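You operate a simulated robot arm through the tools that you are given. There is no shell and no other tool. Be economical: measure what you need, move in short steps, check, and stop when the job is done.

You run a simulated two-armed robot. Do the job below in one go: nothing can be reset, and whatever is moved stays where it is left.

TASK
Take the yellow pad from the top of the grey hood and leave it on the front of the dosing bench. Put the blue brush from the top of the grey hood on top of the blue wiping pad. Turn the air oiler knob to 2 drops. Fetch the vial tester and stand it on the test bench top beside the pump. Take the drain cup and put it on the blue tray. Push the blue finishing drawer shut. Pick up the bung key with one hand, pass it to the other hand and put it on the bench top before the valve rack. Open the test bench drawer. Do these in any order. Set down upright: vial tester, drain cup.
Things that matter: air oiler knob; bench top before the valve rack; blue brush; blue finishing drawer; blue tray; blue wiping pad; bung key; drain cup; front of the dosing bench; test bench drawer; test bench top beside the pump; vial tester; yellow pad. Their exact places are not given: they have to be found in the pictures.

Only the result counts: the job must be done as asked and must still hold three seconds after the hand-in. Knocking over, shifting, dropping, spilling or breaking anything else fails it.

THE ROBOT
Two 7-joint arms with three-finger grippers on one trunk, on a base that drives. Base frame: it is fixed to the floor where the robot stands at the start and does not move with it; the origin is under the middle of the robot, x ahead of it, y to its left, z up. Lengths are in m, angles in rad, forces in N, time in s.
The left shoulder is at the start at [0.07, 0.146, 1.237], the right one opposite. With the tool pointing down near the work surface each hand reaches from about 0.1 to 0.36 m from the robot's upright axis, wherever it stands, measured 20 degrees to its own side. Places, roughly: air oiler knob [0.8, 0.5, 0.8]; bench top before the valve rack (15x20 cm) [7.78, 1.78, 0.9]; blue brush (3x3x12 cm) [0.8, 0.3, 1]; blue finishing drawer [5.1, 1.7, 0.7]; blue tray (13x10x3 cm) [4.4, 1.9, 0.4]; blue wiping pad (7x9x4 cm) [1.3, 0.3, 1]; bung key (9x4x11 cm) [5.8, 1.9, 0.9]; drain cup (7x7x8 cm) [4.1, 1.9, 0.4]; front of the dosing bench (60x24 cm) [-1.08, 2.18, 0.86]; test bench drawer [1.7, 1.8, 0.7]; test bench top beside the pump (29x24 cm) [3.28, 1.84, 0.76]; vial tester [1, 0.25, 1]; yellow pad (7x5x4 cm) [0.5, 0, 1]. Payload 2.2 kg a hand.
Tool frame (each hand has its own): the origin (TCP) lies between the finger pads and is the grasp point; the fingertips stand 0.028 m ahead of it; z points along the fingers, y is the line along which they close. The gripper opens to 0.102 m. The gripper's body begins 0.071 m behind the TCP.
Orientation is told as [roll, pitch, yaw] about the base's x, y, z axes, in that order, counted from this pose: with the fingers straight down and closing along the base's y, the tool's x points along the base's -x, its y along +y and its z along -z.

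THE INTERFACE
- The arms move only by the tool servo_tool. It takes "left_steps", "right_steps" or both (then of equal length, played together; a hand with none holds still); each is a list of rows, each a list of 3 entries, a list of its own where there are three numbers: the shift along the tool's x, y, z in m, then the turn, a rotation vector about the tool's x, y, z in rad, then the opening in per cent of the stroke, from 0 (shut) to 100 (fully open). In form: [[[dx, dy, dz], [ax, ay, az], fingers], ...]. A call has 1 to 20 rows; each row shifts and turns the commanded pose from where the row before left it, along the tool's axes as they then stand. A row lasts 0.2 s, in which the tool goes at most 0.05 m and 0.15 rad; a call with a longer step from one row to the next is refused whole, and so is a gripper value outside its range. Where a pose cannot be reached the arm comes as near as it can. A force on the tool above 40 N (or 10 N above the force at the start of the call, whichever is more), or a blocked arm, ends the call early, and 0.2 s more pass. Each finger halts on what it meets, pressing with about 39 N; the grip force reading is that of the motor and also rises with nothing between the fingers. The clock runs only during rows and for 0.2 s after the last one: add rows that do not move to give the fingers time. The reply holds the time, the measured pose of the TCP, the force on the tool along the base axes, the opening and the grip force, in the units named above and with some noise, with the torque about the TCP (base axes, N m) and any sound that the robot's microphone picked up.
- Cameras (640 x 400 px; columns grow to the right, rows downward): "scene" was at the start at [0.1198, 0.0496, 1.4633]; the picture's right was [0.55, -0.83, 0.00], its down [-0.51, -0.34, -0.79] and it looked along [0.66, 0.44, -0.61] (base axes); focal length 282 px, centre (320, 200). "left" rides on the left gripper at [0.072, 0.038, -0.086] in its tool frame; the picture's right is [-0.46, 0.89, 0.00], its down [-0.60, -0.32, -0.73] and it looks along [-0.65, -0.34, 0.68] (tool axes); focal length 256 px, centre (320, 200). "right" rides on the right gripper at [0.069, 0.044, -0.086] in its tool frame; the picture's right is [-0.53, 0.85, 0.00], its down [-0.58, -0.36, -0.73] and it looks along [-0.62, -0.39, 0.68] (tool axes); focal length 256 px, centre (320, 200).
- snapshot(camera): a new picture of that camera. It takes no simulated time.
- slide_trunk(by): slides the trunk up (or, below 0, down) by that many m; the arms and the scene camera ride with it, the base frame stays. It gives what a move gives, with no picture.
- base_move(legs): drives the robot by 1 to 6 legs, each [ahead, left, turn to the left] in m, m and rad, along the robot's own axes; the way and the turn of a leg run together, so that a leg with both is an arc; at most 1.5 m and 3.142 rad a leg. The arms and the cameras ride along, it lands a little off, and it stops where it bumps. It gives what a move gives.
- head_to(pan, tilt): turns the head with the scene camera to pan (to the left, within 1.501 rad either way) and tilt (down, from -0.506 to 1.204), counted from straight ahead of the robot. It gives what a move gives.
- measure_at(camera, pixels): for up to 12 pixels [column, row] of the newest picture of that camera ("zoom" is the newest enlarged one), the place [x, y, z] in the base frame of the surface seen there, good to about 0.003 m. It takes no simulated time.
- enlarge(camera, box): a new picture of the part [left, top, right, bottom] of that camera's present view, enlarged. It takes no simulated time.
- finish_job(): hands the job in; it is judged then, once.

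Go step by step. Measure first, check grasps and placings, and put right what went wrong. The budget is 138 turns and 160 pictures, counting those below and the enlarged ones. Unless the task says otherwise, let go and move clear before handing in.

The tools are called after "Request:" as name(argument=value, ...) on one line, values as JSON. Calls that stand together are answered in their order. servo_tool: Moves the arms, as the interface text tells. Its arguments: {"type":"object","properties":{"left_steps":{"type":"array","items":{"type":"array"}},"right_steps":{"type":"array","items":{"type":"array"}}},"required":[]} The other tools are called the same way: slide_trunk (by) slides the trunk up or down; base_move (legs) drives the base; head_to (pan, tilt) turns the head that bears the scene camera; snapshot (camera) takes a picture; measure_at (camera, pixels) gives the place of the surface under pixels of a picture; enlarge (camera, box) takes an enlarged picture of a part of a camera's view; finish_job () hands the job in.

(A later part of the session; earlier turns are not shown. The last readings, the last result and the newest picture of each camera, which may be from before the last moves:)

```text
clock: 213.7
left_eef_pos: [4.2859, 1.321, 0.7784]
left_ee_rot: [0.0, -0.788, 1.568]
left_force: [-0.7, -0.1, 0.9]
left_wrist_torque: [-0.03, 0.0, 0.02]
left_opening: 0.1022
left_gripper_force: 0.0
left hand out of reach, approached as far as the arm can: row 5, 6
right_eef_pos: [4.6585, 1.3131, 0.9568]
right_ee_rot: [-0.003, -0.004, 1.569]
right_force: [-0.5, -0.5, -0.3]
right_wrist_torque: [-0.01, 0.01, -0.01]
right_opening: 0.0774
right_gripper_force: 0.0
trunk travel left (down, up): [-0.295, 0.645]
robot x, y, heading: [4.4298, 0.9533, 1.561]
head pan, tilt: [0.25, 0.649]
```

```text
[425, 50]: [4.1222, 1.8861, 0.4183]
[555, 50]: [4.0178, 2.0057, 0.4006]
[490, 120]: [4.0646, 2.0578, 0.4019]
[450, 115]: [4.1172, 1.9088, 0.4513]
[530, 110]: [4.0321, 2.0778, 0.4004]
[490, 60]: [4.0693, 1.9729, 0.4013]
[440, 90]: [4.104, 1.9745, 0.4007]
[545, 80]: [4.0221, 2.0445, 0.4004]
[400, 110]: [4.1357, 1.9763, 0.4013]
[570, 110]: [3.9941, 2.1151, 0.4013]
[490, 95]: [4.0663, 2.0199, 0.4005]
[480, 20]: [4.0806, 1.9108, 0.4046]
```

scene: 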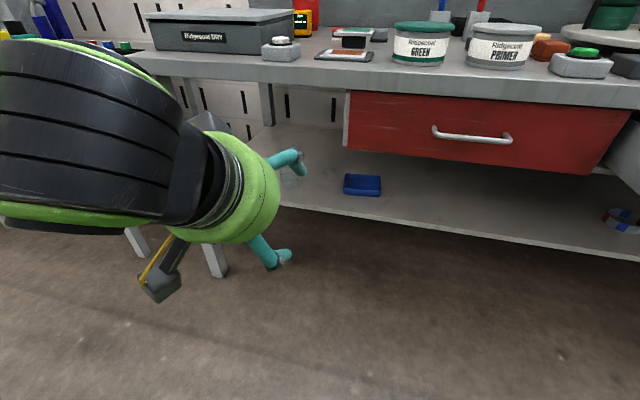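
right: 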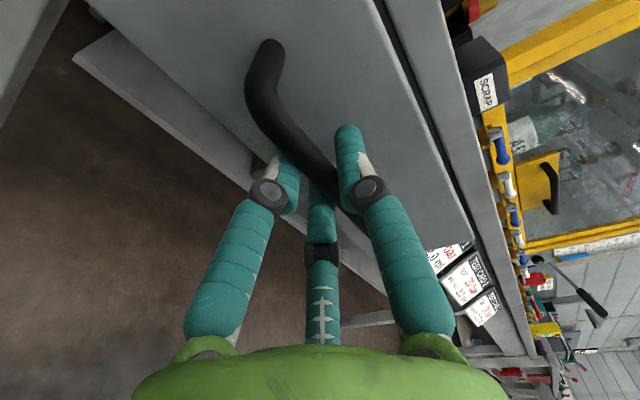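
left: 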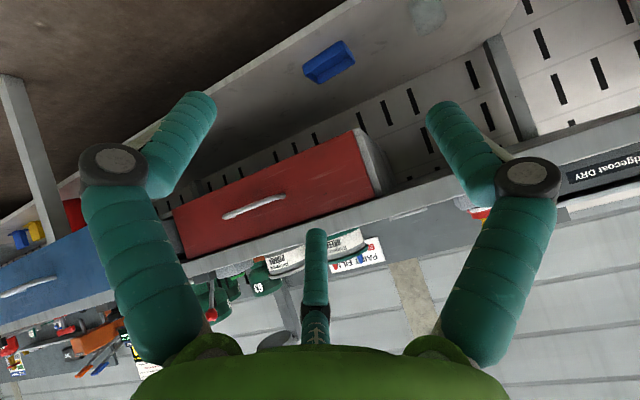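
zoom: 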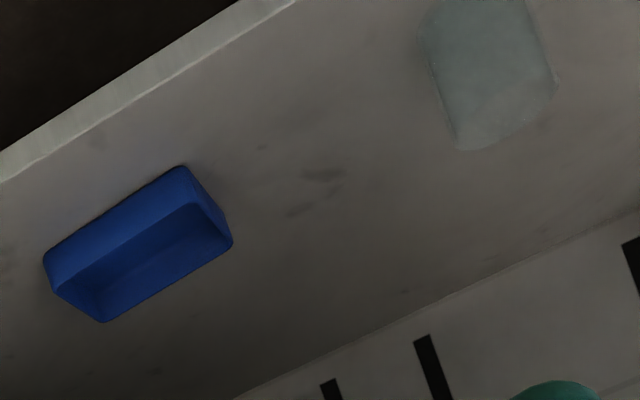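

The cup's centre is about (4.09, 1.888), top z≈0.48. I'll raise the trunk for right-arm clearance over the bench, lower the left hand to z≈0.55, and align x.

Request:
slide_trunk(by=0.15)

Request:
servo_tool(left_steps=[[[0.028, 0, 0.028], [0, 0, 0], 100], [[0.028, 0, 0.028], [0, 0, 0], 100], [[0.028, 0, 0.028], [0, 0, 0], 100], [[0.028, 0, 0.028], [0, 0, 0], 100], [[0.028, 0, 0.028], [0, 0, 0], 100], [[0.028, 0, 0.028], [0, 0, 0], 100], [[0.028, 0, 0.028], [0, 0, 0], 100], [[0.028, 0, 0.028], [0, 0, 0], 100], [[0.028, 0, 0.028], [0, 0, 0], 100], [[0.02, 0, 0.02], [0, 0, 0], 100], [[0, 0, 0], [0, 0, 0], 100]])

Request:
base_move(legs=[[0.1, 0.196, 0]])

Request:
snapshot(camera="scene")

```text
clock: 215.5
left_eef_pos: [4.2848, 1.3207, 0.9279]
left_ee_rot: [0.0, -0.786, 1.567]
left_force: [0.1, 0.4, 0.1]
left_wrist_torque: [-0.04, -0.01, 0.01]
left_opening: 0.102
left_gripper_force: 0.1
right_eef_pos: [4.6574, 1.3147, 1.108]
right_ee_rot: [-0.003, -0.003, 1.569]
right_force: [-0.2, 0.2, 0.4]
right_wrist_torque: [-0.01, -0.02, -0.01]
right_opening: 0.0774
right_gripper_force: 0.1
trunk travel left (down, up): [-0.445, 0.495]
robot x, y, heading: [4.4273, 0.9546, 1.569]
head pan, tilt: [0.25, 0.649]
```

```text
clock: 217.9
left_eef_pos: [4.2534, 1.3946, 0.634]
left_ee_rot: [-0.001, -0.784, 1.567]
left_force: [0.3, -0.2, 0.7]
left_wrist_torque: [-0.01, 0.01, -0.04]
left_opening: 0.1019
left_gripper_force: 0.0
left hand out of reach, approached as far as the arm can: row 1, 2, 3, 4, 5, 7, 8, 9, 10
right_eef_pos: [4.6566, 1.3148, 1.1071]
right_ee_rot: [-0.001, -0.004, 1.568]
right_force: [-0.4, 0.5, 0.2]
right_wrist_torque: [-0.02, -0.01, 0.03]
right_opening: 0.0775
right_gripper_force: 0.0
trunk travel left (down, up): [-0.445, 0.495]
robot x, y, heading: [4.4233, 0.9533, 1.561]
head pan, tilt: [0.25, 0.649]
```

```text
clock: 219.6
left_eef_pos: [4.0583, 1.4963, 0.6342]
left_ee_rot: [0.0, -0.783, 1.569]
left_force: [-1.6, 0.1, -0.8]
left_wrist_torque: [-0.02, -0.01, -0.02]
left_opening: 0.1019
left_gripper_force: 0.1
right_eef_pos: [4.4609, 1.4147, 1.1062]
right_ee_rot: [-0.001, -0.005, 1.57]
right_force: [-0.8, -0.3, -0.3]
right_wrist_torque: [0.0, 0.01, -0.03]
right_opening: 0.0778
right_gripper_force: 0.1
trunk travel left (down, up): [-0.445, 0.495]
robot x, y, heading: [4.2315, 1.0563, 1.565]
head pan, tilt: [0.25, 0.649]
```

```text
46 pictures are left
```

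scene: 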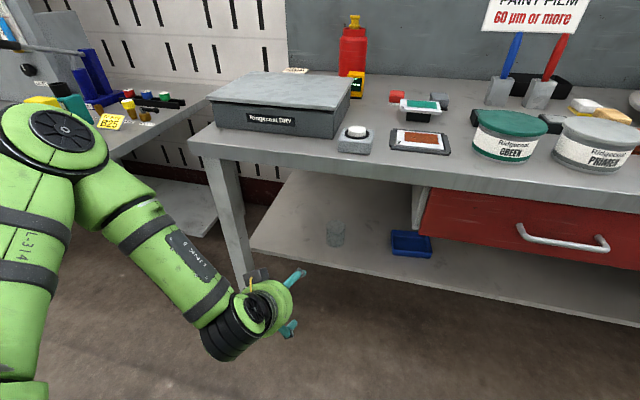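

The left hand is at z 0.634 with the arm near its folding limit. I'll measure can heights under the right hand's path and re-measure the cup from this better angle.

Request:
measure_at(camera="scene", pixels=[[505, 122], [605, 132], [420, 140], [326, 232], [345, 232], [344, 242], [327, 242], [335, 221], [335, 247], [360, 247], [250, 310], [285, 290]])

Request:
enlarge(camera="scene", box=[290, 195, 450, 285])

Request:
measure_at(camera="zoom", pixels=[[145, 110], [150, 170], [213, 110], [216, 165], [180, 100], [180, 205], [180, 215], [240, 205], [410, 180], [470, 150], [550, 180], [470, 220]])

```text
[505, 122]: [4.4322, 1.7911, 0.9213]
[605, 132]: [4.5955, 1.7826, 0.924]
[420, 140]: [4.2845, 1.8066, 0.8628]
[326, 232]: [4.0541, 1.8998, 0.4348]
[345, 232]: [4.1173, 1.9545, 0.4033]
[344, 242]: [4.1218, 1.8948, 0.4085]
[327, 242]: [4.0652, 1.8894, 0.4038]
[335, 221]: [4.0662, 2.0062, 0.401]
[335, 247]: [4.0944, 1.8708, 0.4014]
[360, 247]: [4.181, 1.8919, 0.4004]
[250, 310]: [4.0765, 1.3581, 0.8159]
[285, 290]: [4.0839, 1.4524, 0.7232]
```

```text
4.00 times, centred on (370, 240) of scene
```

zoom: 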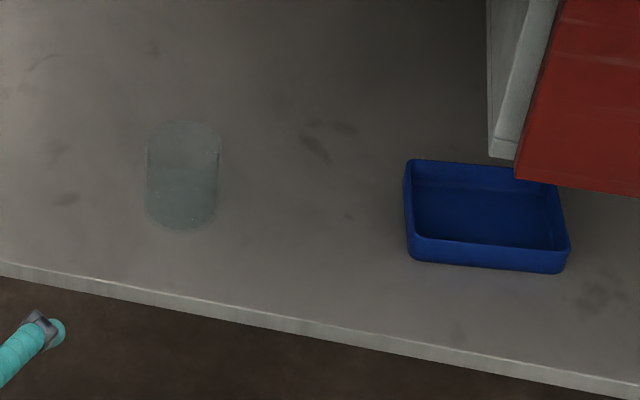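

```text
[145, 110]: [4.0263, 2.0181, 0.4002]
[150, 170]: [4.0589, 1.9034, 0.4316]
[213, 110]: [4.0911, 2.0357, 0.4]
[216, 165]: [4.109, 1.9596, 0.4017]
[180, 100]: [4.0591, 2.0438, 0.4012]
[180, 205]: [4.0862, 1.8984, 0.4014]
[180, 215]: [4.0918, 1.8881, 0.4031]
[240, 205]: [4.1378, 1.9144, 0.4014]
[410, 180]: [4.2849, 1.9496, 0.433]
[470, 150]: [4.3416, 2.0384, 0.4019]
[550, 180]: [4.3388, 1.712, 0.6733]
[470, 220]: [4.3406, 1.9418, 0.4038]
```

The cup's centre is (4.088, 1.897). The tray sits partly under the red drawer, so I need that drawer's exact underside and left edge before choosing hand angles.

Request:
measure_at(camera="zoom", pixels=[[498, 150], [508, 156], [520, 172], [527, 178], [545, 182], [600, 188], [515, 130], [500, 100], [408, 165], [412, 255], [560, 265], [412, 238]])

Request:
measure_at(camera="scene", pixels=[[300, 155], [225, 140], [415, 222], [430, 195], [560, 285]])

```text
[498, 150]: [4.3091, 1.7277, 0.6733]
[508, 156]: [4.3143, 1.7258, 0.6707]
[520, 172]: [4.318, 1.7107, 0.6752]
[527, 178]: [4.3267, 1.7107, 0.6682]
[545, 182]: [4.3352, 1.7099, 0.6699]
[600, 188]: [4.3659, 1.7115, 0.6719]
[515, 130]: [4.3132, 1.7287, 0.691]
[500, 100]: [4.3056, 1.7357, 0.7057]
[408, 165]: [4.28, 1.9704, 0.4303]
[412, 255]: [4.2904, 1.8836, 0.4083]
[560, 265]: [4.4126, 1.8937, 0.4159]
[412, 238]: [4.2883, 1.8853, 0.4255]
```

```text
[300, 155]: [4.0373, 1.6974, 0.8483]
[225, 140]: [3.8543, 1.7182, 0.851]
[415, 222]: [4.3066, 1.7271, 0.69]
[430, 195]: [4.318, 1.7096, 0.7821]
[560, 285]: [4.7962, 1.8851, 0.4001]
```

The drawer's underside is z 0.668 with left edge x 4.305, so the tray must be entered with the hand yawed to come from the left. I'll yaw the left tool about −0.35 and extend it to see whether it drops lower.

Request:
servo_tool(left_steps=[[[-0.02, 0, 0.02], [0.083, 0, 0.083], 100], [[-0.02, 0, 0.02], [0.083, 0, 0.083], 100], [[-0.02, 0, 0.02], [0.083, 0, 0.083], 100], [[0, 0, 0], [0, 0, 0], 100], [[0, 0, 0], [0, 0, 0], 100]])

Request:
snapshot(camera="left")

```text
clock: 220.8
left_eef_pos: [4.0681, 1.5776, 0.6338]
left_ee_rot: [-0.002, -0.784, 1.215]
left_force: [-0.1, 0.1, 0.2]
left_wrist_torque: [0.02, -0.01, -0.02]
left_opening: 0.102
left_gripper_force: 0.0
right_eef_pos: [4.4621, 1.4153, 1.1071]
right_ee_rot: [-0.002, -0.003, 1.571]
right_force: [-0.5, 1.3, -0.6]
right_wrist_torque: [0.0, -0.03, 0.0]
right_opening: 0.0774
right_gripper_force: 0.1
trunk travel left (down, up): [-0.445, 0.495]
robot x, y, heading: [4.231, 1.0532, 1.565]
head pan, tilt: [0.25, 0.649]
```

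```text
44 pictures are left
```

left: 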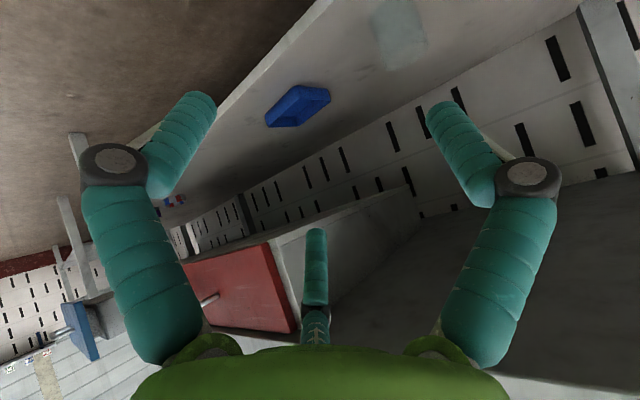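

The pose is reachable at that extension. I'll lower straight down 0.085.

Request:
servo_tool(left_steps=[[[0.02, 0, 0.02], [0, 0, 0], 100], [[0.02, 0, 0.02], [0, 0, 0], 100], [[0.02, 0, 0.02], [0, 0, 0], 100], [[0, 0, 0], [0, 0, 0], 100]])

Request:
base_move(legs=[[0.23, 0, 0]])

Request:
snapshot(camera="left")

Request:
snapshot(camera="scene")

```text
clock: 221.8
left_eef_pos: [4.0448, 1.5673, 0.5918]
left_ee_rot: [-0.001, -0.782, 1.218]
left_force: [0.3, 0.2, 0.3]
left_wrist_torque: [-0.01, -0.01, -0.04]
left_opening: 0.102
left_gripper_force: 0.1
left hand out of reach, approached as far as the arm can: row 2, 3
right_eef_pos: [4.4604, 1.4147, 1.1065]
right_ee_rot: [-0.002, -0.005, 1.571]
right_force: [0.1, -0.2, 0.0]
right_wrist_torque: [-0.01, -0.01, -0.01]
right_opening: 0.0775
right_gripper_force: 0.1
trunk travel left (down, up): [-0.445, 0.495]
robot x, y, heading: [4.2317, 1.0531, 1.569]
head pan, tilt: [0.25, 0.649]
```

```text
clock: 223.5
left_eef_pos: [4.0484, 1.7985, 0.5923]
left_ee_rot: [-0.002, -0.783, 1.213]
left_force: [0.6, -0.4, -0.2]
left_wrist_torque: [0.0, -0.02, 0.0]
left_opening: 0.1021
left_gripper_force: 0.2
right_eef_pos: [4.4645, 1.646, 1.1068]
right_ee_rot: [-0.002, -0.003, 1.567]
right_force: [0.2, -1.1, -0.4]
right_wrist_torque: [-0.04, 0.0, -0.03]
right_opening: 0.0774
right_gripper_force: 0.1
trunk travel left (down, up): [-0.445, 0.495]
robot x, y, heading: [4.232, 1.287, 1.562]
head pan, tilt: [0.25, 0.649]
```

```text
43 pictures are left
```

left: 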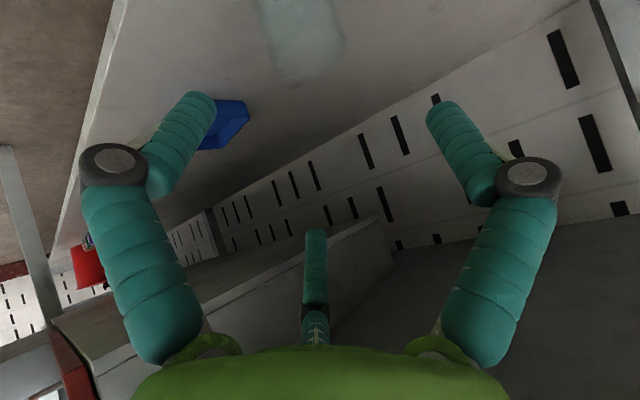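

```text
42 pictures are left
```

scene: 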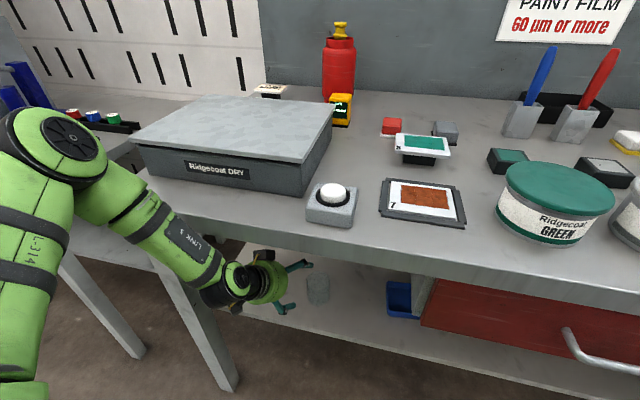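

The hand is lined up with the cup (s≈0.15 m along its axis). I'll approach by alternating trunk lowering and base driving, which keeps the arm posture.

Request:
slide_trunk(by=-0.06)

Request:
base_move(legs=[[0.04, -0.02, 0]])

Request:
snapshot(camera="left")

Request:
enlarge(camera="scene", box=[200, 220, 440, 370])

```text
clock: 224.5
left_eef_pos: [4.0482, 1.7978, 0.5322]
left_ee_rot: [-0.001, -0.784, 1.212]
left_force: [-0.2, 0.0, -0.7]
left_wrist_torque: [-0.01, -0.02, -0.02]
left_opening: 0.1019
left_gripper_force: 0.2
right_eef_pos: [4.4641, 1.6444, 1.0481]
right_ee_rot: [-0.002, -0.006, 1.568]
right_force: [0.7, -0.8, -0.4]
right_wrist_torque: [-0.03, -0.02, -0.02]
right_opening: 0.0775
right_gripper_force: 0.0
trunk travel left (down, up): [-0.385, 0.555]
robot x, y, heading: [4.2335, 1.2835, 1.568]
head pan, tilt: [0.25, 0.649]
```

```text
clock: 225.5
left_eef_pos: [4.0551, 1.8147, 0.5296]
left_ee_rot: [-0.009, -0.769, 1.242]
left_force: [0.7, -0.1, -0.7]
left_wrist_torque: [-0.01, -0.01, 0.0]
left_opening: 0.1019
left_gripper_force: 0.1
right_eef_pos: [4.4794, 1.6691, 1.0502]
right_ee_rot: [0.003, -0.011, 1.575]
right_force: [0.4, 0.6, 0.0]
right_wrist_torque: [0.04, -0.01, 0.03]
right_opening: 0.0775
right_gripper_force: 0.0
trunk travel left (down, up): [-0.385, 0.555]
robot x, y, heading: [4.251, 1.3154, 1.57]
head pan, tilt: [0.25, 0.649]
stopped in leg 1: the robot was blocked; the commanded pose is now the measured one
```

```text
41 pictures are left
```

left: 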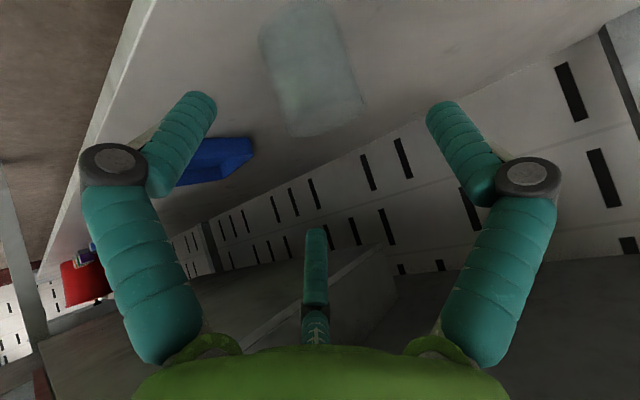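

```text
2.67 times, centred on (320, 295) of scene
```

zoom: 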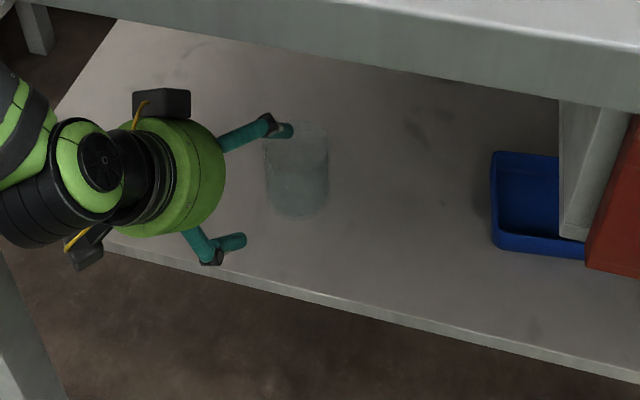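

The base was stopped, most likely by the forearm meeting the bench's left front leg. I'll back out, undo the tool yaw so the wrist moves right, and shift the robot right relative to the hand.

Request:
base_move(legs=[[-0.1, -0.1, 0]])

Request:
servo_tool(left_steps=[[[0, 0, 0], [-0.085, 0, -0.085], 100], [[0, 0, 0], [-0.085, 0, -0.085], 100], [[0, 0, 0], [-0.085, 0, -0.085], 100], [[0, 0.03, 0], [0, 0, 0], 100], [[0, 0.03, 0], [0, 0, 0], 100], [[0, 0, 0], [0, 0, 0], 100]])

Request:
snapshot(camera="scene")

```text
clock: 226.8
left_eef_pos: [4.1528, 1.7219, 0.5264]
left_ee_rot: [-0.012, -0.76, 1.243]
left_force: [0.1, 0.4, 0.4]
left_wrist_torque: [-0.04, 0.0, 0.03]
left_opening: 0.1024
left_gripper_force: 0.0
right_eef_pos: [4.5788, 1.5795, 1.0464]
right_ee_rot: [0.0, -0.002, 1.574]
right_force: [0.0, -0.3, 0.2]
right_wrist_torque: [0.02, 0.09, 0.03]
right_opening: 0.0775
right_gripper_force: 0.1
trunk travel left (down, up): [-0.385, 0.555]
robot x, y, heading: [4.3526, 1.2145, 1.569]
head pan, tilt: [0.25, 0.649]
```

```text
clock: 228.2
left_eef_pos: [4.0815, 1.7184, 0.5476]
left_ee_rot: [-0.001, -0.759, 1.594]
left_force: [-0.3, -0.6, 0.9]
left_wrist_torque: [0.04, -0.01, -0.02]
left_opening: 0.1019
left_gripper_force: 0.1
left hand out of reach, approached as far as the arm can: row 1, 2, 3
right_eef_pos: [4.5784, 1.5802, 1.0478]
right_ee_rot: [0.002, -0.001, 1.575]
right_force: [0.8, 0.8, 1.2]
right_wrist_torque: [-0.04, 0.02, 0.0]
right_opening: 0.0776
right_gripper_force: 0.1
trunk travel left (down, up): [-0.385, 0.555]
robot x, y, heading: [4.3527, 1.2164, 1.574]
head pan, tilt: [0.25, 0.649]
```

```text
39 pictures are left
```

scene: 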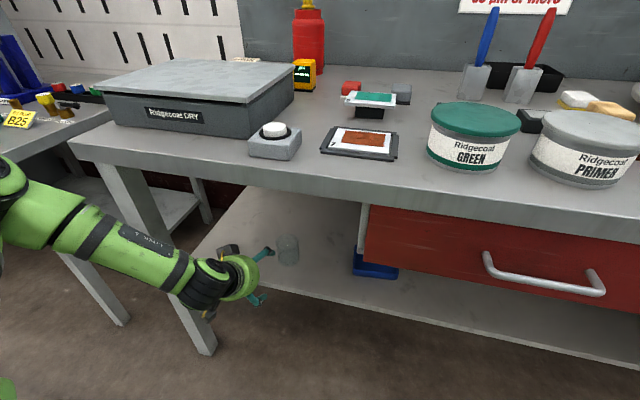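

I'll measure the leg and the wrist joint to judge whether a straight-in move clears.

Request:
measure_at(camera="scene", pixels=[[130, 210], [165, 225], [200, 345], [180, 325], [195, 285], [205, 305], [200, 265], [160, 250], [120, 250], [60, 225], [20, 210], [240, 275]])

```text
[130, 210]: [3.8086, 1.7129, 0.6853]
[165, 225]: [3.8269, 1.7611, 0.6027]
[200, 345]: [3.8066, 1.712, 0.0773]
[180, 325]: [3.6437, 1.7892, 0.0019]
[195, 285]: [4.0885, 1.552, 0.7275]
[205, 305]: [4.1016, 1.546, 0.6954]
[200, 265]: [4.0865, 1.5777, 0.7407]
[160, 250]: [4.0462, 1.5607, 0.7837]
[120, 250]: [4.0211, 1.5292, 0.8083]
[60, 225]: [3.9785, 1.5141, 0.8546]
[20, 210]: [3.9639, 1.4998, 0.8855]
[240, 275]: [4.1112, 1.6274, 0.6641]
```

The forearm runs left at z 0.8–0.89, so going in would hit the bench edge. I'll back off, tuck the right hand in, lower the trunk by 0.3 and raise the left hand correspondingly so the forearm runs below the bench top.

Request:
base_move(legs=[[-0.25, 0, 0]])

Request:
servo_tool(left_steps=[[[-0.027, 0, -0.027], [0, 0, 0], 100], [[-0.027, 0, -0.027], [0, 0, 0], 100], [[-0.027, 0, -0.027], [0, 0, 0], 100], [[-0.027, 0, -0.027], [0, 0, 0], 100], [[-0.027, 0, -0.027], [0, 0, 0], 100], [[-0.027, 0, -0.027], [0, 0, 0], 100], [[-0.027, 0, -0.027], [0, 0, 0], 100], [[-0.023, 0, -0.023], [0, 0, 0], 100], [[0, 0, 0], [0, 0, 0], 100]], right_steps=[[[0.03, -0.01, 0], [0, 0, 0], 76], [[0.03, -0.01, 0], [0, 0, 0], 76], [[0.03, -0.01, 0], [0, 0, 0], 76], [[0.03, -0.01, 0], [0, 0, 0], 76], [[0.03, -0.01, 0], [0, 0, 0], 76], [[0.03, -0.01, 0], [0, 0, 0], 76], [[0.02, 0, 0], [0, 0, 0], 76], [[0, 0, 0], [0, 0, 0], 76], [[0, 0, 0], [0, 0, 0], 76]])

Request:
slide_trunk(by=-0.3)

Request:
snapshot(camera="scene")

```text
clock: 230.0
left_eef_pos: [4.0818, 1.4712, 0.547]
left_ee_rot: [0.001, -0.761, 1.591]
left_force: [-0.1, 0.4, 0.6]
left_wrist_torque: [-0.02, 0.02, -0.01]
left_opening: 0.102
left_gripper_force: 0.1
right_eef_pos: [4.5795, 1.3312, 1.0475]
right_ee_rot: [0.001, -0.002, 1.569]
right_force: [0.0, -0.1, -0.5]
right_wrist_torque: [0.0, -0.01, 0.02]
right_opening: 0.0774
right_gripper_force: 0.0
trunk travel left (down, up): [-0.385, 0.555]
robot x, y, heading: [4.3494, 0.9694, 1.561]
head pan, tilt: [0.25, 0.649]
```

```text
clock: 232.0
left_eef_pos: [4.0822, 1.4773, 0.8475]
left_ee_rot: [-0.002, -0.76, 1.59]
left_force: [0.1, -0.3, -0.7]
left_wrist_torque: [-0.05, 0.03, -0.01]
left_opening: 0.1022
left_gripper_force: 0.0
right_eef_pos: [4.5738, 1.1795, 0.9678]
right_ee_rot: [0.002, -0.004, 1.572]
right_force: [0.7, -0.4, 0.0]
right_wrist_torque: [-0.01, 0.02, 0.03]
right_opening: 0.0774
right_gripper_force: 0.1
right hand out of reach, approached as far as the arm can: row 1, 2, 3, 4, 5, 6, 7
trunk travel left (down, up): [-0.385, 0.555]
robot x, y, heading: [4.3488, 0.9705, 1.564]
head pan, tilt: [0.25, 0.649]
```

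```text
clock: 235.0
left_eef_pos: [4.0803, 1.4782, 0.5474]
left_ee_rot: [0.002, -0.76, 1.589]
left_force: [-0.8, 0.3, -0.1]
left_wrist_torque: [0.01, 0.0, -0.03]
left_opening: 0.1019
left_gripper_force: 0.0
right_eef_pos: [4.5734, 1.1805, 0.6676]
right_ee_rot: [0.0, -0.002, 1.571]
right_force: [0.3, -0.4, -0.9]
right_wrist_torque: [0.03, 0.0, 0.01]
right_opening: 0.0773
right_gripper_force: 0.1
trunk travel left (down, up): [-0.085, 0.855]
robot x, y, heading: [4.3498, 0.97, 1.565]
head pan, tilt: [0.25, 0.649]
```

```text
38 pictures are left
```

scene: 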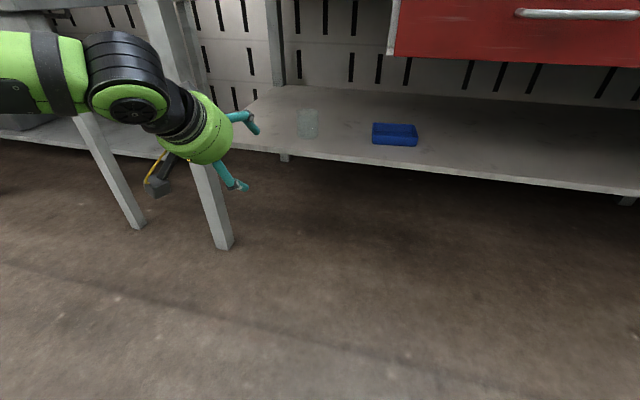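

Now the forearm is low and the view is good. I'll measure the forearm's height and re-measure cup and tray.

Request:
measure_at(camera="scene", pixels=[[15, 45], [45, 50], [120, 42], [165, 85], [205, 110], [215, 200], [160, 40], [299, 122], [318, 122], [308, 135], [308, 110], [395, 138]])

```text
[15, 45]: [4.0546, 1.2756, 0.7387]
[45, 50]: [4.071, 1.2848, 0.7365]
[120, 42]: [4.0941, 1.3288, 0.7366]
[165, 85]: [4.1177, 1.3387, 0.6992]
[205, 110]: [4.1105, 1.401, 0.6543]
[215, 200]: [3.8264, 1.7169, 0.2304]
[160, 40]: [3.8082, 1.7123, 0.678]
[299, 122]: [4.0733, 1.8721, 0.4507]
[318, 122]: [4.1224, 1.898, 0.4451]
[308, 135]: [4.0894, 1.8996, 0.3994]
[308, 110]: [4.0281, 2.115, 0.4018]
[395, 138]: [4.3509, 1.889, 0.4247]
```

The forearm top (0.74) is below the bench underside, so I can go straight in. Approach to a pre-grasp point, then step down the 43° line alternately with base and trunk.

Request:
base_move(legs=[[0.33, -0.014, 0.003]])

Request:
slide_trunk(by=-0.03)

Request:
base_move(legs=[[0.03, 0, 0]])

Request:
snapshot(camera="left")

Request:
enlarge(camera="scene", box=[160, 60, 460, 260])

```text
clock: 237.2
left_eef_pos: [4.0965, 1.8086, 0.5473]
left_ee_rot: [0.001, -0.759, 1.591]
left_force: [-0.3, -0.5, 0.2]
left_wrist_torque: [0.01, -0.01, 0.02]
left_opening: 0.1019
left_gripper_force: 0.1
right_eef_pos: [4.5894, 1.5108, 0.6668]
right_ee_rot: [0.0, -0.004, 1.571]
right_force: [0.8, -0.1, -0.2]
right_wrist_torque: [-0.01, -0.02, -0.01]
right_opening: 0.0775
right_gripper_force: 0.0
trunk travel left (down, up): [-0.085, 0.855]
robot x, y, heading: [4.365, 1.2999, 1.567]
head pan, tilt: [0.25, 0.649]
```

```text
clock: 238.0
left_eef_pos: [4.0972, 1.8085, 0.5171]
left_ee_rot: [0.0, -0.758, 1.591]
left_force: [0.9, 0.2, -0.5]
left_wrist_torque: [0.03, -0.01, 0.0]
left_opening: 0.1024
left_gripper_force: 0.0
right_eef_pos: [4.5885, 1.5114, 0.6377]
right_ee_rot: [0.002, -0.002, 1.572]
right_force: [0.0, -0.8, -0.3]
right_wrist_torque: [0.03, -0.01, -0.01]
right_opening: 0.0776
right_gripper_force: 0.1
trunk travel left (down, up): [-0.055, 0.885]
robot x, y, heading: [4.364, 1.2987, 1.57]
head pan, tilt: [0.25, 0.649]
```

```text
clock: 238.8
left_eef_pos: [4.0962, 1.8378, 0.5154]
left_ee_rot: [-0.001, -0.759, 1.592]
left_force: [0.2, -0.6, -0.1]
left_wrist_torque: [0.02, -0.04, 0.0]
left_opening: 0.1018
left_gripper_force: 0.1
right_eef_pos: [4.5891, 1.541, 0.6378]
right_ee_rot: [0.0, -0.004, 1.57]
right_force: [0.1, 0.7, 0.0]
right_wrist_torque: [0.02, 0.02, 0.01]
right_opening: 0.0773
right_gripper_force: 0.1
trunk travel left (down, up): [-0.055, 0.885]
robot x, y, heading: [4.3685, 1.3304, 1.568]
head pan, tilt: [0.25, 0.649]
```

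```text
37 pictures are left
```

left: 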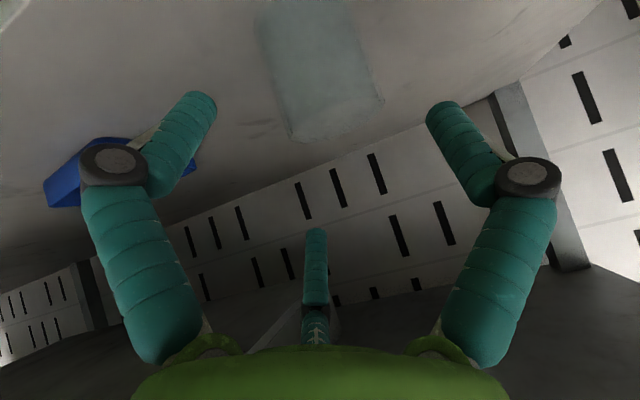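

```text
2.00 times, centred on (310, 160) of scene
```

zoom: 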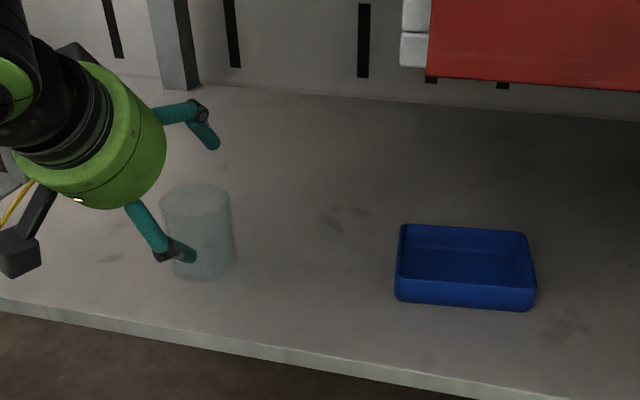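

The cup is centred between the fingers in the left camera (column 320). Continuing down the same line, then closing.

Request:
base_move(legs=[[0.02, 0, 0]])

Request:
slide_trunk(by=-0.025)

Request:
base_move(legs=[[0.02, 0, 0]])

Request:
slide_trunk(by=-0.023)

Request:
snapshot(camera="left")

Request:
enlarge(camera="scene", box=[160, 60, 400, 220])

```text
clock: 239.6
left_eef_pos: [4.0977, 1.8564, 0.5169]
left_ee_rot: [0.0, -0.759, 1.589]
left_force: [1.1, -0.8, 0.1]
left_wrist_torque: [0.0, -0.01, -0.01]
left_opening: 0.1019
left_gripper_force: 0.1
right_eef_pos: [4.5901, 1.5605, 0.6378]
right_ee_rot: [0.0, -0.004, 1.571]
right_force: [-0.3, 0.3, 0.2]
right_wrist_torque: [0.0, -0.01, 0.01]
right_opening: 0.0776
right_gripper_force: 0.2
trunk travel left (down, up): [-0.055, 0.885]
robot x, y, heading: [4.3658, 1.3528, 1.567]
head pan, tilt: [0.25, 0.649]
```

```text
clock: 240.3
left_eef_pos: [4.0974, 1.8576, 0.4911]
left_ee_rot: [-0.001, -0.758, 1.59]
left_force: [0.0, 0.5, -0.5]
left_wrist_torque: [0.02, 0.0, 0.04]
left_opening: 0.1019
left_gripper_force: 0.0
right_eef_pos: [4.59, 1.561, 0.6132]
right_ee_rot: [-0.002, -0.003, 1.571]
right_force: [-0.5, 0.1, -0.1]
right_wrist_torque: [-0.01, -0.03, 0.02]
right_opening: 0.0777
right_gripper_force: 0.1
trunk travel left (down, up): [-0.03, 0.91]
robot x, y, heading: [4.3627, 1.3474, 1.566]
head pan, tilt: [0.25, 0.649]
```

```text
clock: 241.1
left_eef_pos: [4.0977, 1.8787, 0.492]
left_ee_rot: [0.001, -0.759, 1.589]
left_force: [0.7, 0.3, -0.7]
left_wrist_torque: [0.0, -0.02, 0.01]
left_opening: 0.1022
left_gripper_force: 0.0
right_eef_pos: [4.5883, 1.5815, 0.6133]
right_ee_rot: [0.0, -0.004, 1.571]
right_force: [-1.2, -0.1, -1.5]
right_wrist_torque: [-0.02, 0.0, -0.02]
right_opening: 0.0775
right_gripper_force: 0.1
trunk travel left (down, up): [-0.03, 0.91]
robot x, y, heading: [4.3647, 1.3704, 1.569]
head pan, tilt: [0.25, 0.649]
```

```text
clock: 241.8
left_eef_pos: [4.0969, 1.8777, 0.4686]
left_ee_rot: [0.001, -0.758, 1.589]
left_force: [-0.1, -0.1, -0.5]
left_wrist_torque: [-0.04, -0.01, 0.0]
left_opening: 0.102
left_gripper_force: 0.0
right_eef_pos: [4.5896, 1.5814, 0.5905]
right_ee_rot: [0.0, -0.003, 1.572]
right_force: [-0.7, 0.0, -0.7]
right_wrist_torque: [0.01, 0.0, -0.02]
right_opening: 0.0775
right_gripper_force: 0.1
trunk travel left (down, up): [-0.007, 0.933]
robot x, y, heading: [4.3636, 1.3715, 1.571]
head pan, tilt: [0.25, 0.649]
```

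```text
35 pictures are left
```

left: 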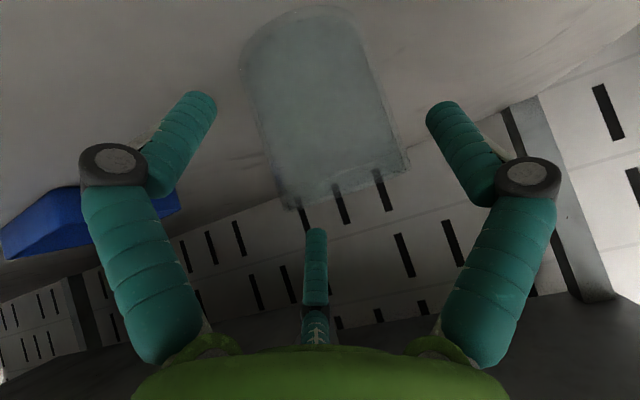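

```text
2.50 times, centred on (280, 140) of scene
```

zoom: 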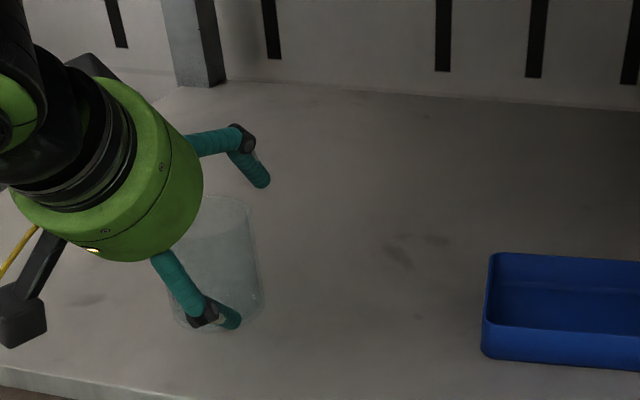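

The fingers surround the upper part of the cup. I'll close gently and check the grip.

Request:
servo_tool(left_steps=[[[0, 0, 0], [0, 0, 0], 85], [[0, 0, 0.004], [0, 0, 0], 75], [[0.003, 0, 0.003], [0, 0, 0], 65], [[0, 0, 0], [0, 0, 0], 55], [[0, 0, 0], [0, 0, 0], 50], [[0, 0, 0], [0, 0, 0], 50]])

Request:
snapshot(camera="left")

Request:
enlarge(camera="scene", box=[160, 60, 400, 220])

```text
clock: 243.2
left_eef_pos: [4.0984, 1.8821, 0.4671]
left_ee_rot: [0.002, -0.77, 1.589]
left_force: [-4.7, 3.7, 27.2]
left_wrist_torque: [0.06, 0.07, 0.06]
left_opening: 0.0724
left_gripper_force: 38.5
right_eef_pos: [4.5906, 1.5789, 0.5893]
right_ee_rot: [0.002, -0.006, 1.571]
right_force: [0.1, -0.2, -0.3]
right_wrist_torque: [-0.03, -0.01, -0.02]
right_opening: 0.0773
right_gripper_force: 0.1
trunk travel left (down, up): [-0.007, 0.933]
robot x, y, heading: [4.3639, 1.3713, 1.567]
head pan, tilt: [0.25, 0.649]
```

```text
33 pictures are left
```

left: 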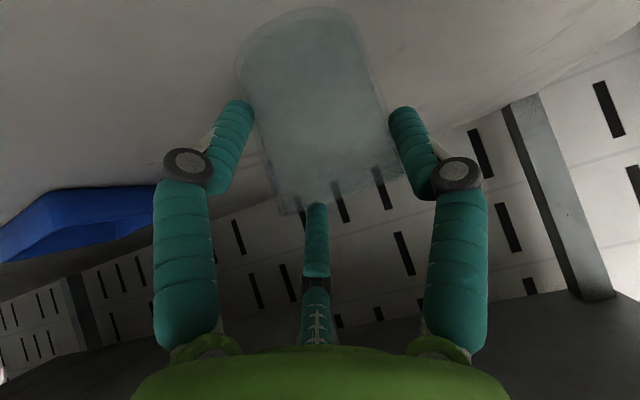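

```text
2.50 times, centred on (280, 140) of scene
```

zoom: 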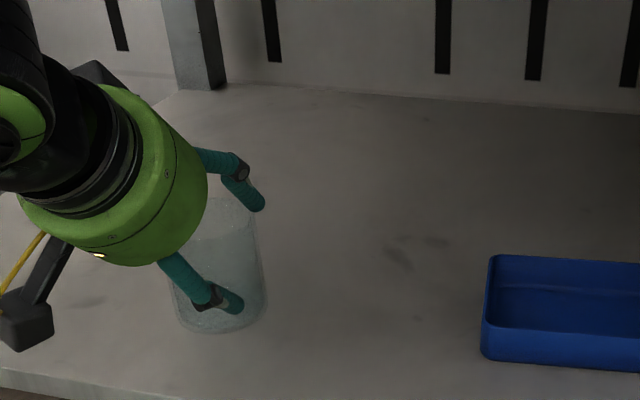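

The grip is firm at 0.072 m. I'll lift with the trunk 0.05 m and check the cup follows.

Request:
slide_trunk(by=0.05)

Request:
snapshot(camera="scene")

```text
clock: 244.1
left_eef_pos: [4.0979, 1.8811, 0.5106]
left_ee_rot: [0.0, -0.756, 1.59]
left_force: [-0.1, -0.2, -2.2]
left_wrist_torque: [0.01, 0.03, 0.01]
left_opening: 0.0724
left_gripper_force: 39.2
right_eef_pos: [4.5891, 1.5805, 0.64]
right_ee_rot: [0.001, -0.003, 1.572]
right_force: [0.4, 0.4, 1.0]
right_wrist_torque: [0.02, -0.01, 0.0]
right_opening: 0.0773
right_gripper_force: 0.2
trunk travel left (down, up): [-0.057, 0.883]
robot x, y, heading: [4.3652, 1.3723, 1.568]
head pan, tilt: [0.25, 0.649]
```

```text
31 pictures are left
```

scene: 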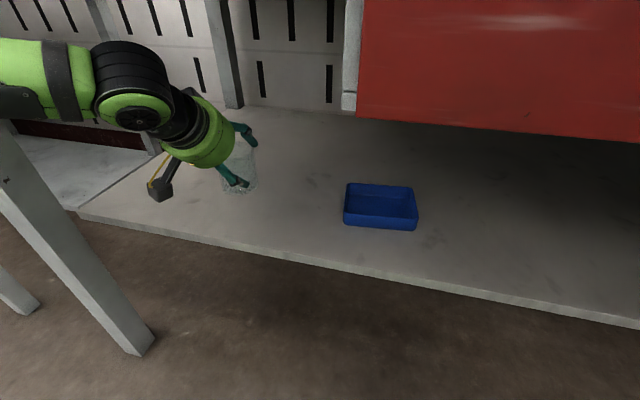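

The cup is lifted clear. I'll move right 0.12 m, then yaw the hand about vertical by −0.85 so it enters from the left under the drawer.

Request:
base_move(legs=[[0, -0.12, 0]])

Request:
servo_tool(left_steps=[[[0, 0, 0], [0.0836, 0, 0.088], 50], [[0, 0, 0], [0.0836, 0, 0.088], 50], [[0, 0, 0], [0.0836, 0, 0.088], 50], [[0, 0, 0], [0.0836, 0, 0.088], 50], [[0, 0, 0], [0.0836, 0, 0.088], 50], [[0, 0, 0], [0.0836, 0, 0.088], 50], [[0, 0, 0], [0.0836, 0, 0.088], 50], [[0, 0, 0], [0, 0, 0], 50]])

Request:
snapshot(camera="scene")

```text
clock: 245.3
left_eef_pos: [4.2133, 1.8813, 0.5121]
left_ee_rot: [0.0, -0.759, 1.589]
left_force: [-0.9, -0.9, -0.5]
left_wrist_torque: [-0.01, 0.02, -0.01]
left_opening: 0.0722
left_gripper_force: 38.9
right_eef_pos: [4.706, 1.5811, 0.6388]
right_ee_rot: [0.0, -0.006, 1.567]
right_force: [0.2, 0.9, 0.0]
right_wrist_torque: [0.0, 0.05, -0.04]
right_opening: 0.0775
right_gripper_force: 0.3
trunk travel left (down, up): [-0.057, 0.883]
robot x, y, heading: [4.4829, 1.3667, 1.565]
head pan, tilt: [0.25, 0.649]
```

```text
clock: 247.1
left_eef_pos: [4.2144, 1.8808, 0.5117]
left_ee_rot: [-0.003, -0.761, 0.741]
left_force: [0.4, -0.1, -0.7]
left_wrist_torque: [-0.02, 0.04, 0.02]
left_opening: 0.0722
left_gripper_force: 38.6
right_eef_pos: [4.7065, 1.5808, 0.6395]
right_ee_rot: [0.0, -0.006, 1.568]
right_force: [-0.7, -0.5, -1.1]
right_wrist_torque: [0.0, 0.02, 0.01]
right_opening: 0.0776
right_gripper_force: 0.0
trunk travel left (down, up): [-0.057, 0.883]
robot x, y, heading: [4.4817, 1.3706, 1.568]
head pan, tilt: [0.25, 0.649]
```

```text
30 pictures are left
```

scene: 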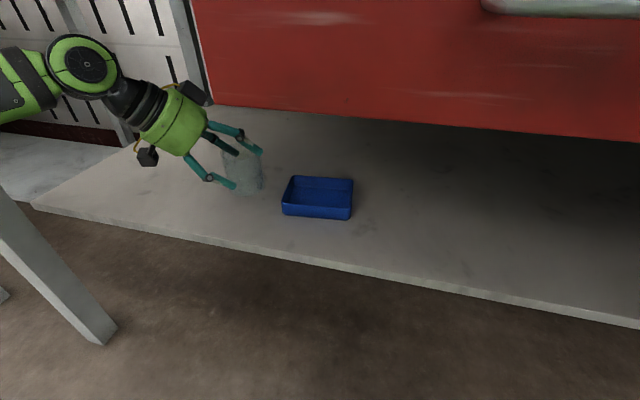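

The yaw succeeded with everything in place. Now move right 0.131 and ahead 0.05 over the tray.

Request:
base_move(legs=[[0.05, -0.131, 0]])

Request:
enlarge(camera="scene", box=[0, 60, 320, 260])

Request:
snapshot(camera="left")

```text
clock: 248.4
left_eef_pos: [4.3266, 1.9223, 0.5114]
left_ee_rot: [-0.002, -0.759, 0.739]
left_force: [0.6, -0.4, -0.2]
left_wrist_torque: [-0.01, 0.01, -0.03]
left_opening: 0.0718
left_gripper_force: 39.7
right_eef_pos: [4.8025, 1.6231, 0.6422]
right_ee_rot: [0.069, -0.035, 1.585]
right_force: [0.1, 0.7, 0.1]
right_wrist_torque: [-0.02, -0.02, 0.03]
right_opening: 0.0772
right_gripper_force: 0.0
trunk travel left (down, up): [-0.057, 0.883]
robot x, y, heading: [4.5933, 1.409, 1.567]
head pan, tilt: [0.25, 0.649]
stopped in leg 1: the force on the tool passed its limit at 235 N (the readings are from after the stop); the commanded pose is now the measured one
```

```text
2.00 times, centred on (160, 160) of scene
```

zoom: 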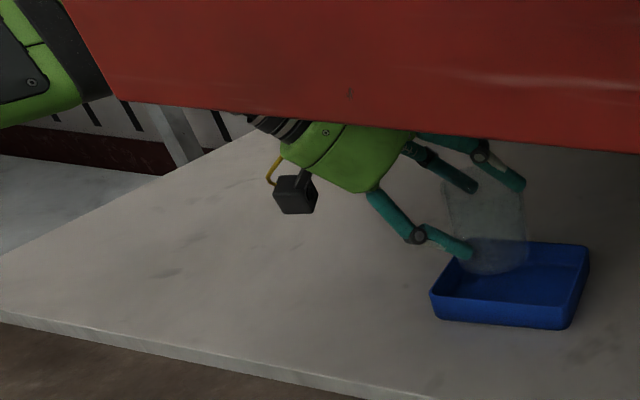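

```text
28 pictures are left
```

left: 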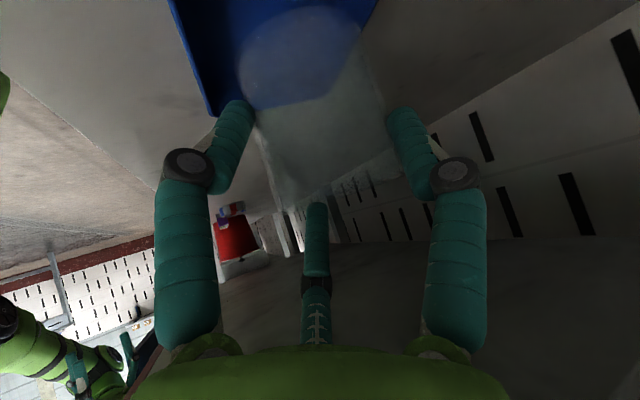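

The right hand bumped something at (4.83, 1.64), surely the protruding blue drawer. I'll pull the right hand inward, and use the left arm itself for the remaining 2 cm to the tray centre.

Request:
servo_tool(left_steps=[[[0, 0, 0], [0, 0, 0], 50], [[0, 0, 0], [0, 0, 0], 50], [[-0.0061, -0.0056, 0.0058], [0, 0, 0], 50], [[-0.0061, -0.0056, 0.0058], [0, 0, 0], 50], [[0, 0, 0], [0, 0, 0], 50]], right_steps=[[[0, 0.03, 0], [0, 0, 0], 76], [[0.01, 0.03, 0], [0, 0, 0], 76], [[0, 0.01, 0], [0, 0, 0], 76], [[0, 0, 0], [0, 0, 0], 76], [[0, 0, 0], [0, 0, 0], 76]])

Request:
enlarge(camera="scene", box=[160, 110, 320, 250])

Request:
measure_at(camera="zoom", pixels=[[225, 330], [500, 375], [545, 245], [430, 330], [480, 290], [250, 300]])

```text
clock: 249.6
left_eef_pos: [4.3442, 1.9259, 0.5118]
left_ee_rot: [-0.003, -0.758, 0.739]
left_force: [0.5, -0.7, -1.8]
left_wrist_torque: [0.02, 0.02, 0.03]
left_opening: 0.0718
left_gripper_force: 39.0
right_eef_pos: [4.7334, 1.6138, 0.6449]
right_ee_rot: [0.07, -0.036, 1.585]
right_force: [-0.2, -0.5, 0.5]
right_wrist_torque: [0.03, 0.02, 0.04]
right_opening: 0.0775
right_gripper_force: 0.0
trunk travel left (down, up): [-0.057, 0.883]
robot x, y, heading: [4.5899, 1.4086, 1.565]
head pan, tilt: [0.25, 0.649]
```

```text
2.86 times, centred on (240, 180) of scene
```

zoom: 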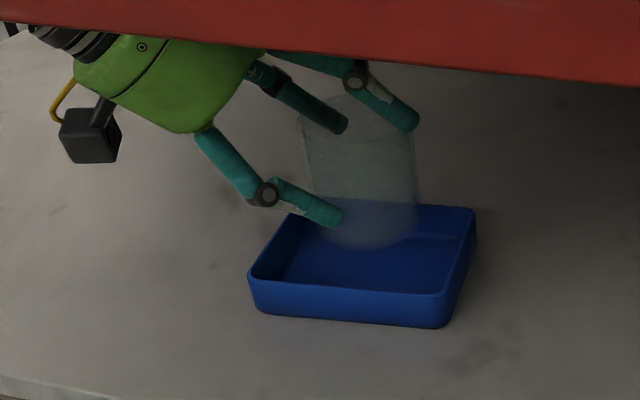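

```text
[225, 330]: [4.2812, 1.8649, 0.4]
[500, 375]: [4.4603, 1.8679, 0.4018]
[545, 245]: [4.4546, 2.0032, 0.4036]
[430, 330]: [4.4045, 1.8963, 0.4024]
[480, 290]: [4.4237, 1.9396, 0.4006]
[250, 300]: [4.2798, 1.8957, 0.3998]
```

The cup is well inside the tray's outline. I'll lower with the trunk 0.037, then finish gently.

Request:
slide_trunk(by=-0.037)

Request:
servo_tool(left_steps=[[[0.0014, 0, 0.0014], [0, 0, 0], 50], [[0, 0, 0], [0, 0, 0], 50]])

Request:
enlarge(camera="scene", box=[160, 90, 320, 230])

```text
clock: 250.4
left_eef_pos: [4.345, 1.9253, 0.4747]
left_ee_rot: [0.0, -0.759, 0.736]
left_force: [0.0, 0.4, -0.5]
left_wrist_torque: [-0.03, 0.0, 0.0]
left_opening: 0.0714
left_gripper_force: 38.9
right_eef_pos: [4.7327, 1.6132, 0.6082]
right_ee_rot: [0.071, -0.036, 1.584]
right_force: [-0.9, 0.0, 0.4]
right_wrist_torque: [0.0, 0.01, 0.0]
right_opening: 0.0774
right_gripper_force: 0.0
trunk travel left (down, up): [-0.02, 0.92]
robot x, y, heading: [4.5902, 1.4105, 1.563]
head pan, tilt: [0.25, 0.649]
```

```text
clock: 251.0
left_eef_pos: [4.3455, 1.9246, 0.4733]
left_ee_rot: [-0.003, -0.759, 0.739]
left_force: [0.3, -0.2, -0.3]
left_wrist_torque: [-0.04, 0.0, 0.0]
left_opening: 0.0713
left_gripper_force: 38.7
right_eef_pos: [4.7341, 1.6127, 0.6086]
right_ee_rot: [0.069, -0.034, 1.584]
right_force: [0.2, 0.7, -0.3]
right_wrist_torque: [0.01, -0.04, -0.02]
right_opening: 0.0774
right_gripper_force: 0.0
trunk travel left (down, up): [-0.02, 0.92]
robot x, y, heading: [4.5933, 1.4119, 1.57]
head pan, tilt: [0.25, 0.649]
```

```text
2.86 times, centred on (240, 160) of scene
```

zoom: 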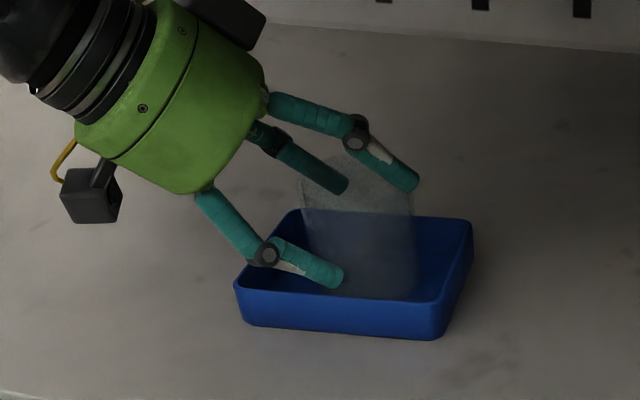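

The cup is close to the tray's front wall, so I'll shift 8 mm back and 6 mm right, then step down to contact.

Request:
servo_tool(left_steps=[[[-0.0071, 0.0019, 0.0067], [0, 0, 0], 50], [[0, 0, 0], [0, 0, 0], 50], [[0.0014, 0, 0.0014], [0, 0, 0], 50], [[0, 0, 0], [0, 0, 0], 50]])

Request:
servo_tool(left_steps=[[[0.0014, 0, 0.0014], [0, 0, 0], 50], [[0, 0, 0], [0, 0, 0], 50]])

Request:
servo_tool(left_steps=[[[0.0014, 0, 0.0014], [0, 0, 0], 50], [[0, 0, 0], [0, 0, 0], 50]])

```text
clock: 252.0
left_eef_pos: [4.3521, 1.9349, 0.4724]
left_ee_rot: [0.002, -0.762, 0.737]
left_force: [-0.3, 0.7, 4.2]
left_wrist_torque: [-0.08, -0.04, 0.02]
left_opening: 0.0714
left_gripper_force: 39.4
right_eef_pos: [4.733, 1.6139, 0.6085]
right_ee_rot: [0.071, -0.036, 1.584]
right_force: [-0.5, 0.0, 0.4]
right_wrist_torque: [0.0, 0.0, 0.02]
right_opening: 0.0774
right_gripper_force: 0.1
trunk travel left (down, up): [-0.02, 0.92]
robot x, y, heading: [4.5941, 1.412, 1.563]
head pan, tilt: [0.25, 0.649]
```

```text
clock: 252.6
left_eef_pos: [4.3518, 1.933, 0.473]
left_ee_rot: [0.004, -0.765, 0.733]
left_force: [0.2, 0.1, 14.8]
left_wrist_torque: [-0.25, -0.14, -0.01]
left_opening: 0.0715
left_gripper_force: 39.0
right_eef_pos: [4.7334, 1.6123, 0.6076]
right_ee_rot: [0.069, -0.037, 1.585]
right_force: [0.1, -0.6, -0.2]
right_wrist_torque: [-0.03, -0.02, 0.02]
right_opening: 0.0772
right_gripper_force: 0.1
trunk travel left (down, up): [-0.02, 0.92]
robot x, y, heading: [4.5916, 1.4123, 1.566]
head pan, tilt: [0.25, 0.649]
```

```text
clock: 253.2
left_eef_pos: [4.3517, 1.9325, 0.4721]
left_ee_rot: [0.011, -0.767, 0.731]
left_force: [-4.6, -0.3, 26.5]
left_wrist_torque: [-0.45, -0.05, -0.02]
left_opening: 0.0716
left_gripper_force: 39.5
right_eef_pos: [4.7335, 1.6131, 0.6098]
right_ee_rot: [0.072, -0.039, 1.585]
right_force: [-0.4, 0.2, 0.7]
right_wrist_torque: [0.05, 0.01, -0.04]
right_opening: 0.0776
right_gripper_force: 0.1
trunk travel left (down, up): [-0.02, 0.92]
robot x, y, heading: [4.5912, 1.4123, 1.565]
head pan, tilt: [0.25, 0.649]
```

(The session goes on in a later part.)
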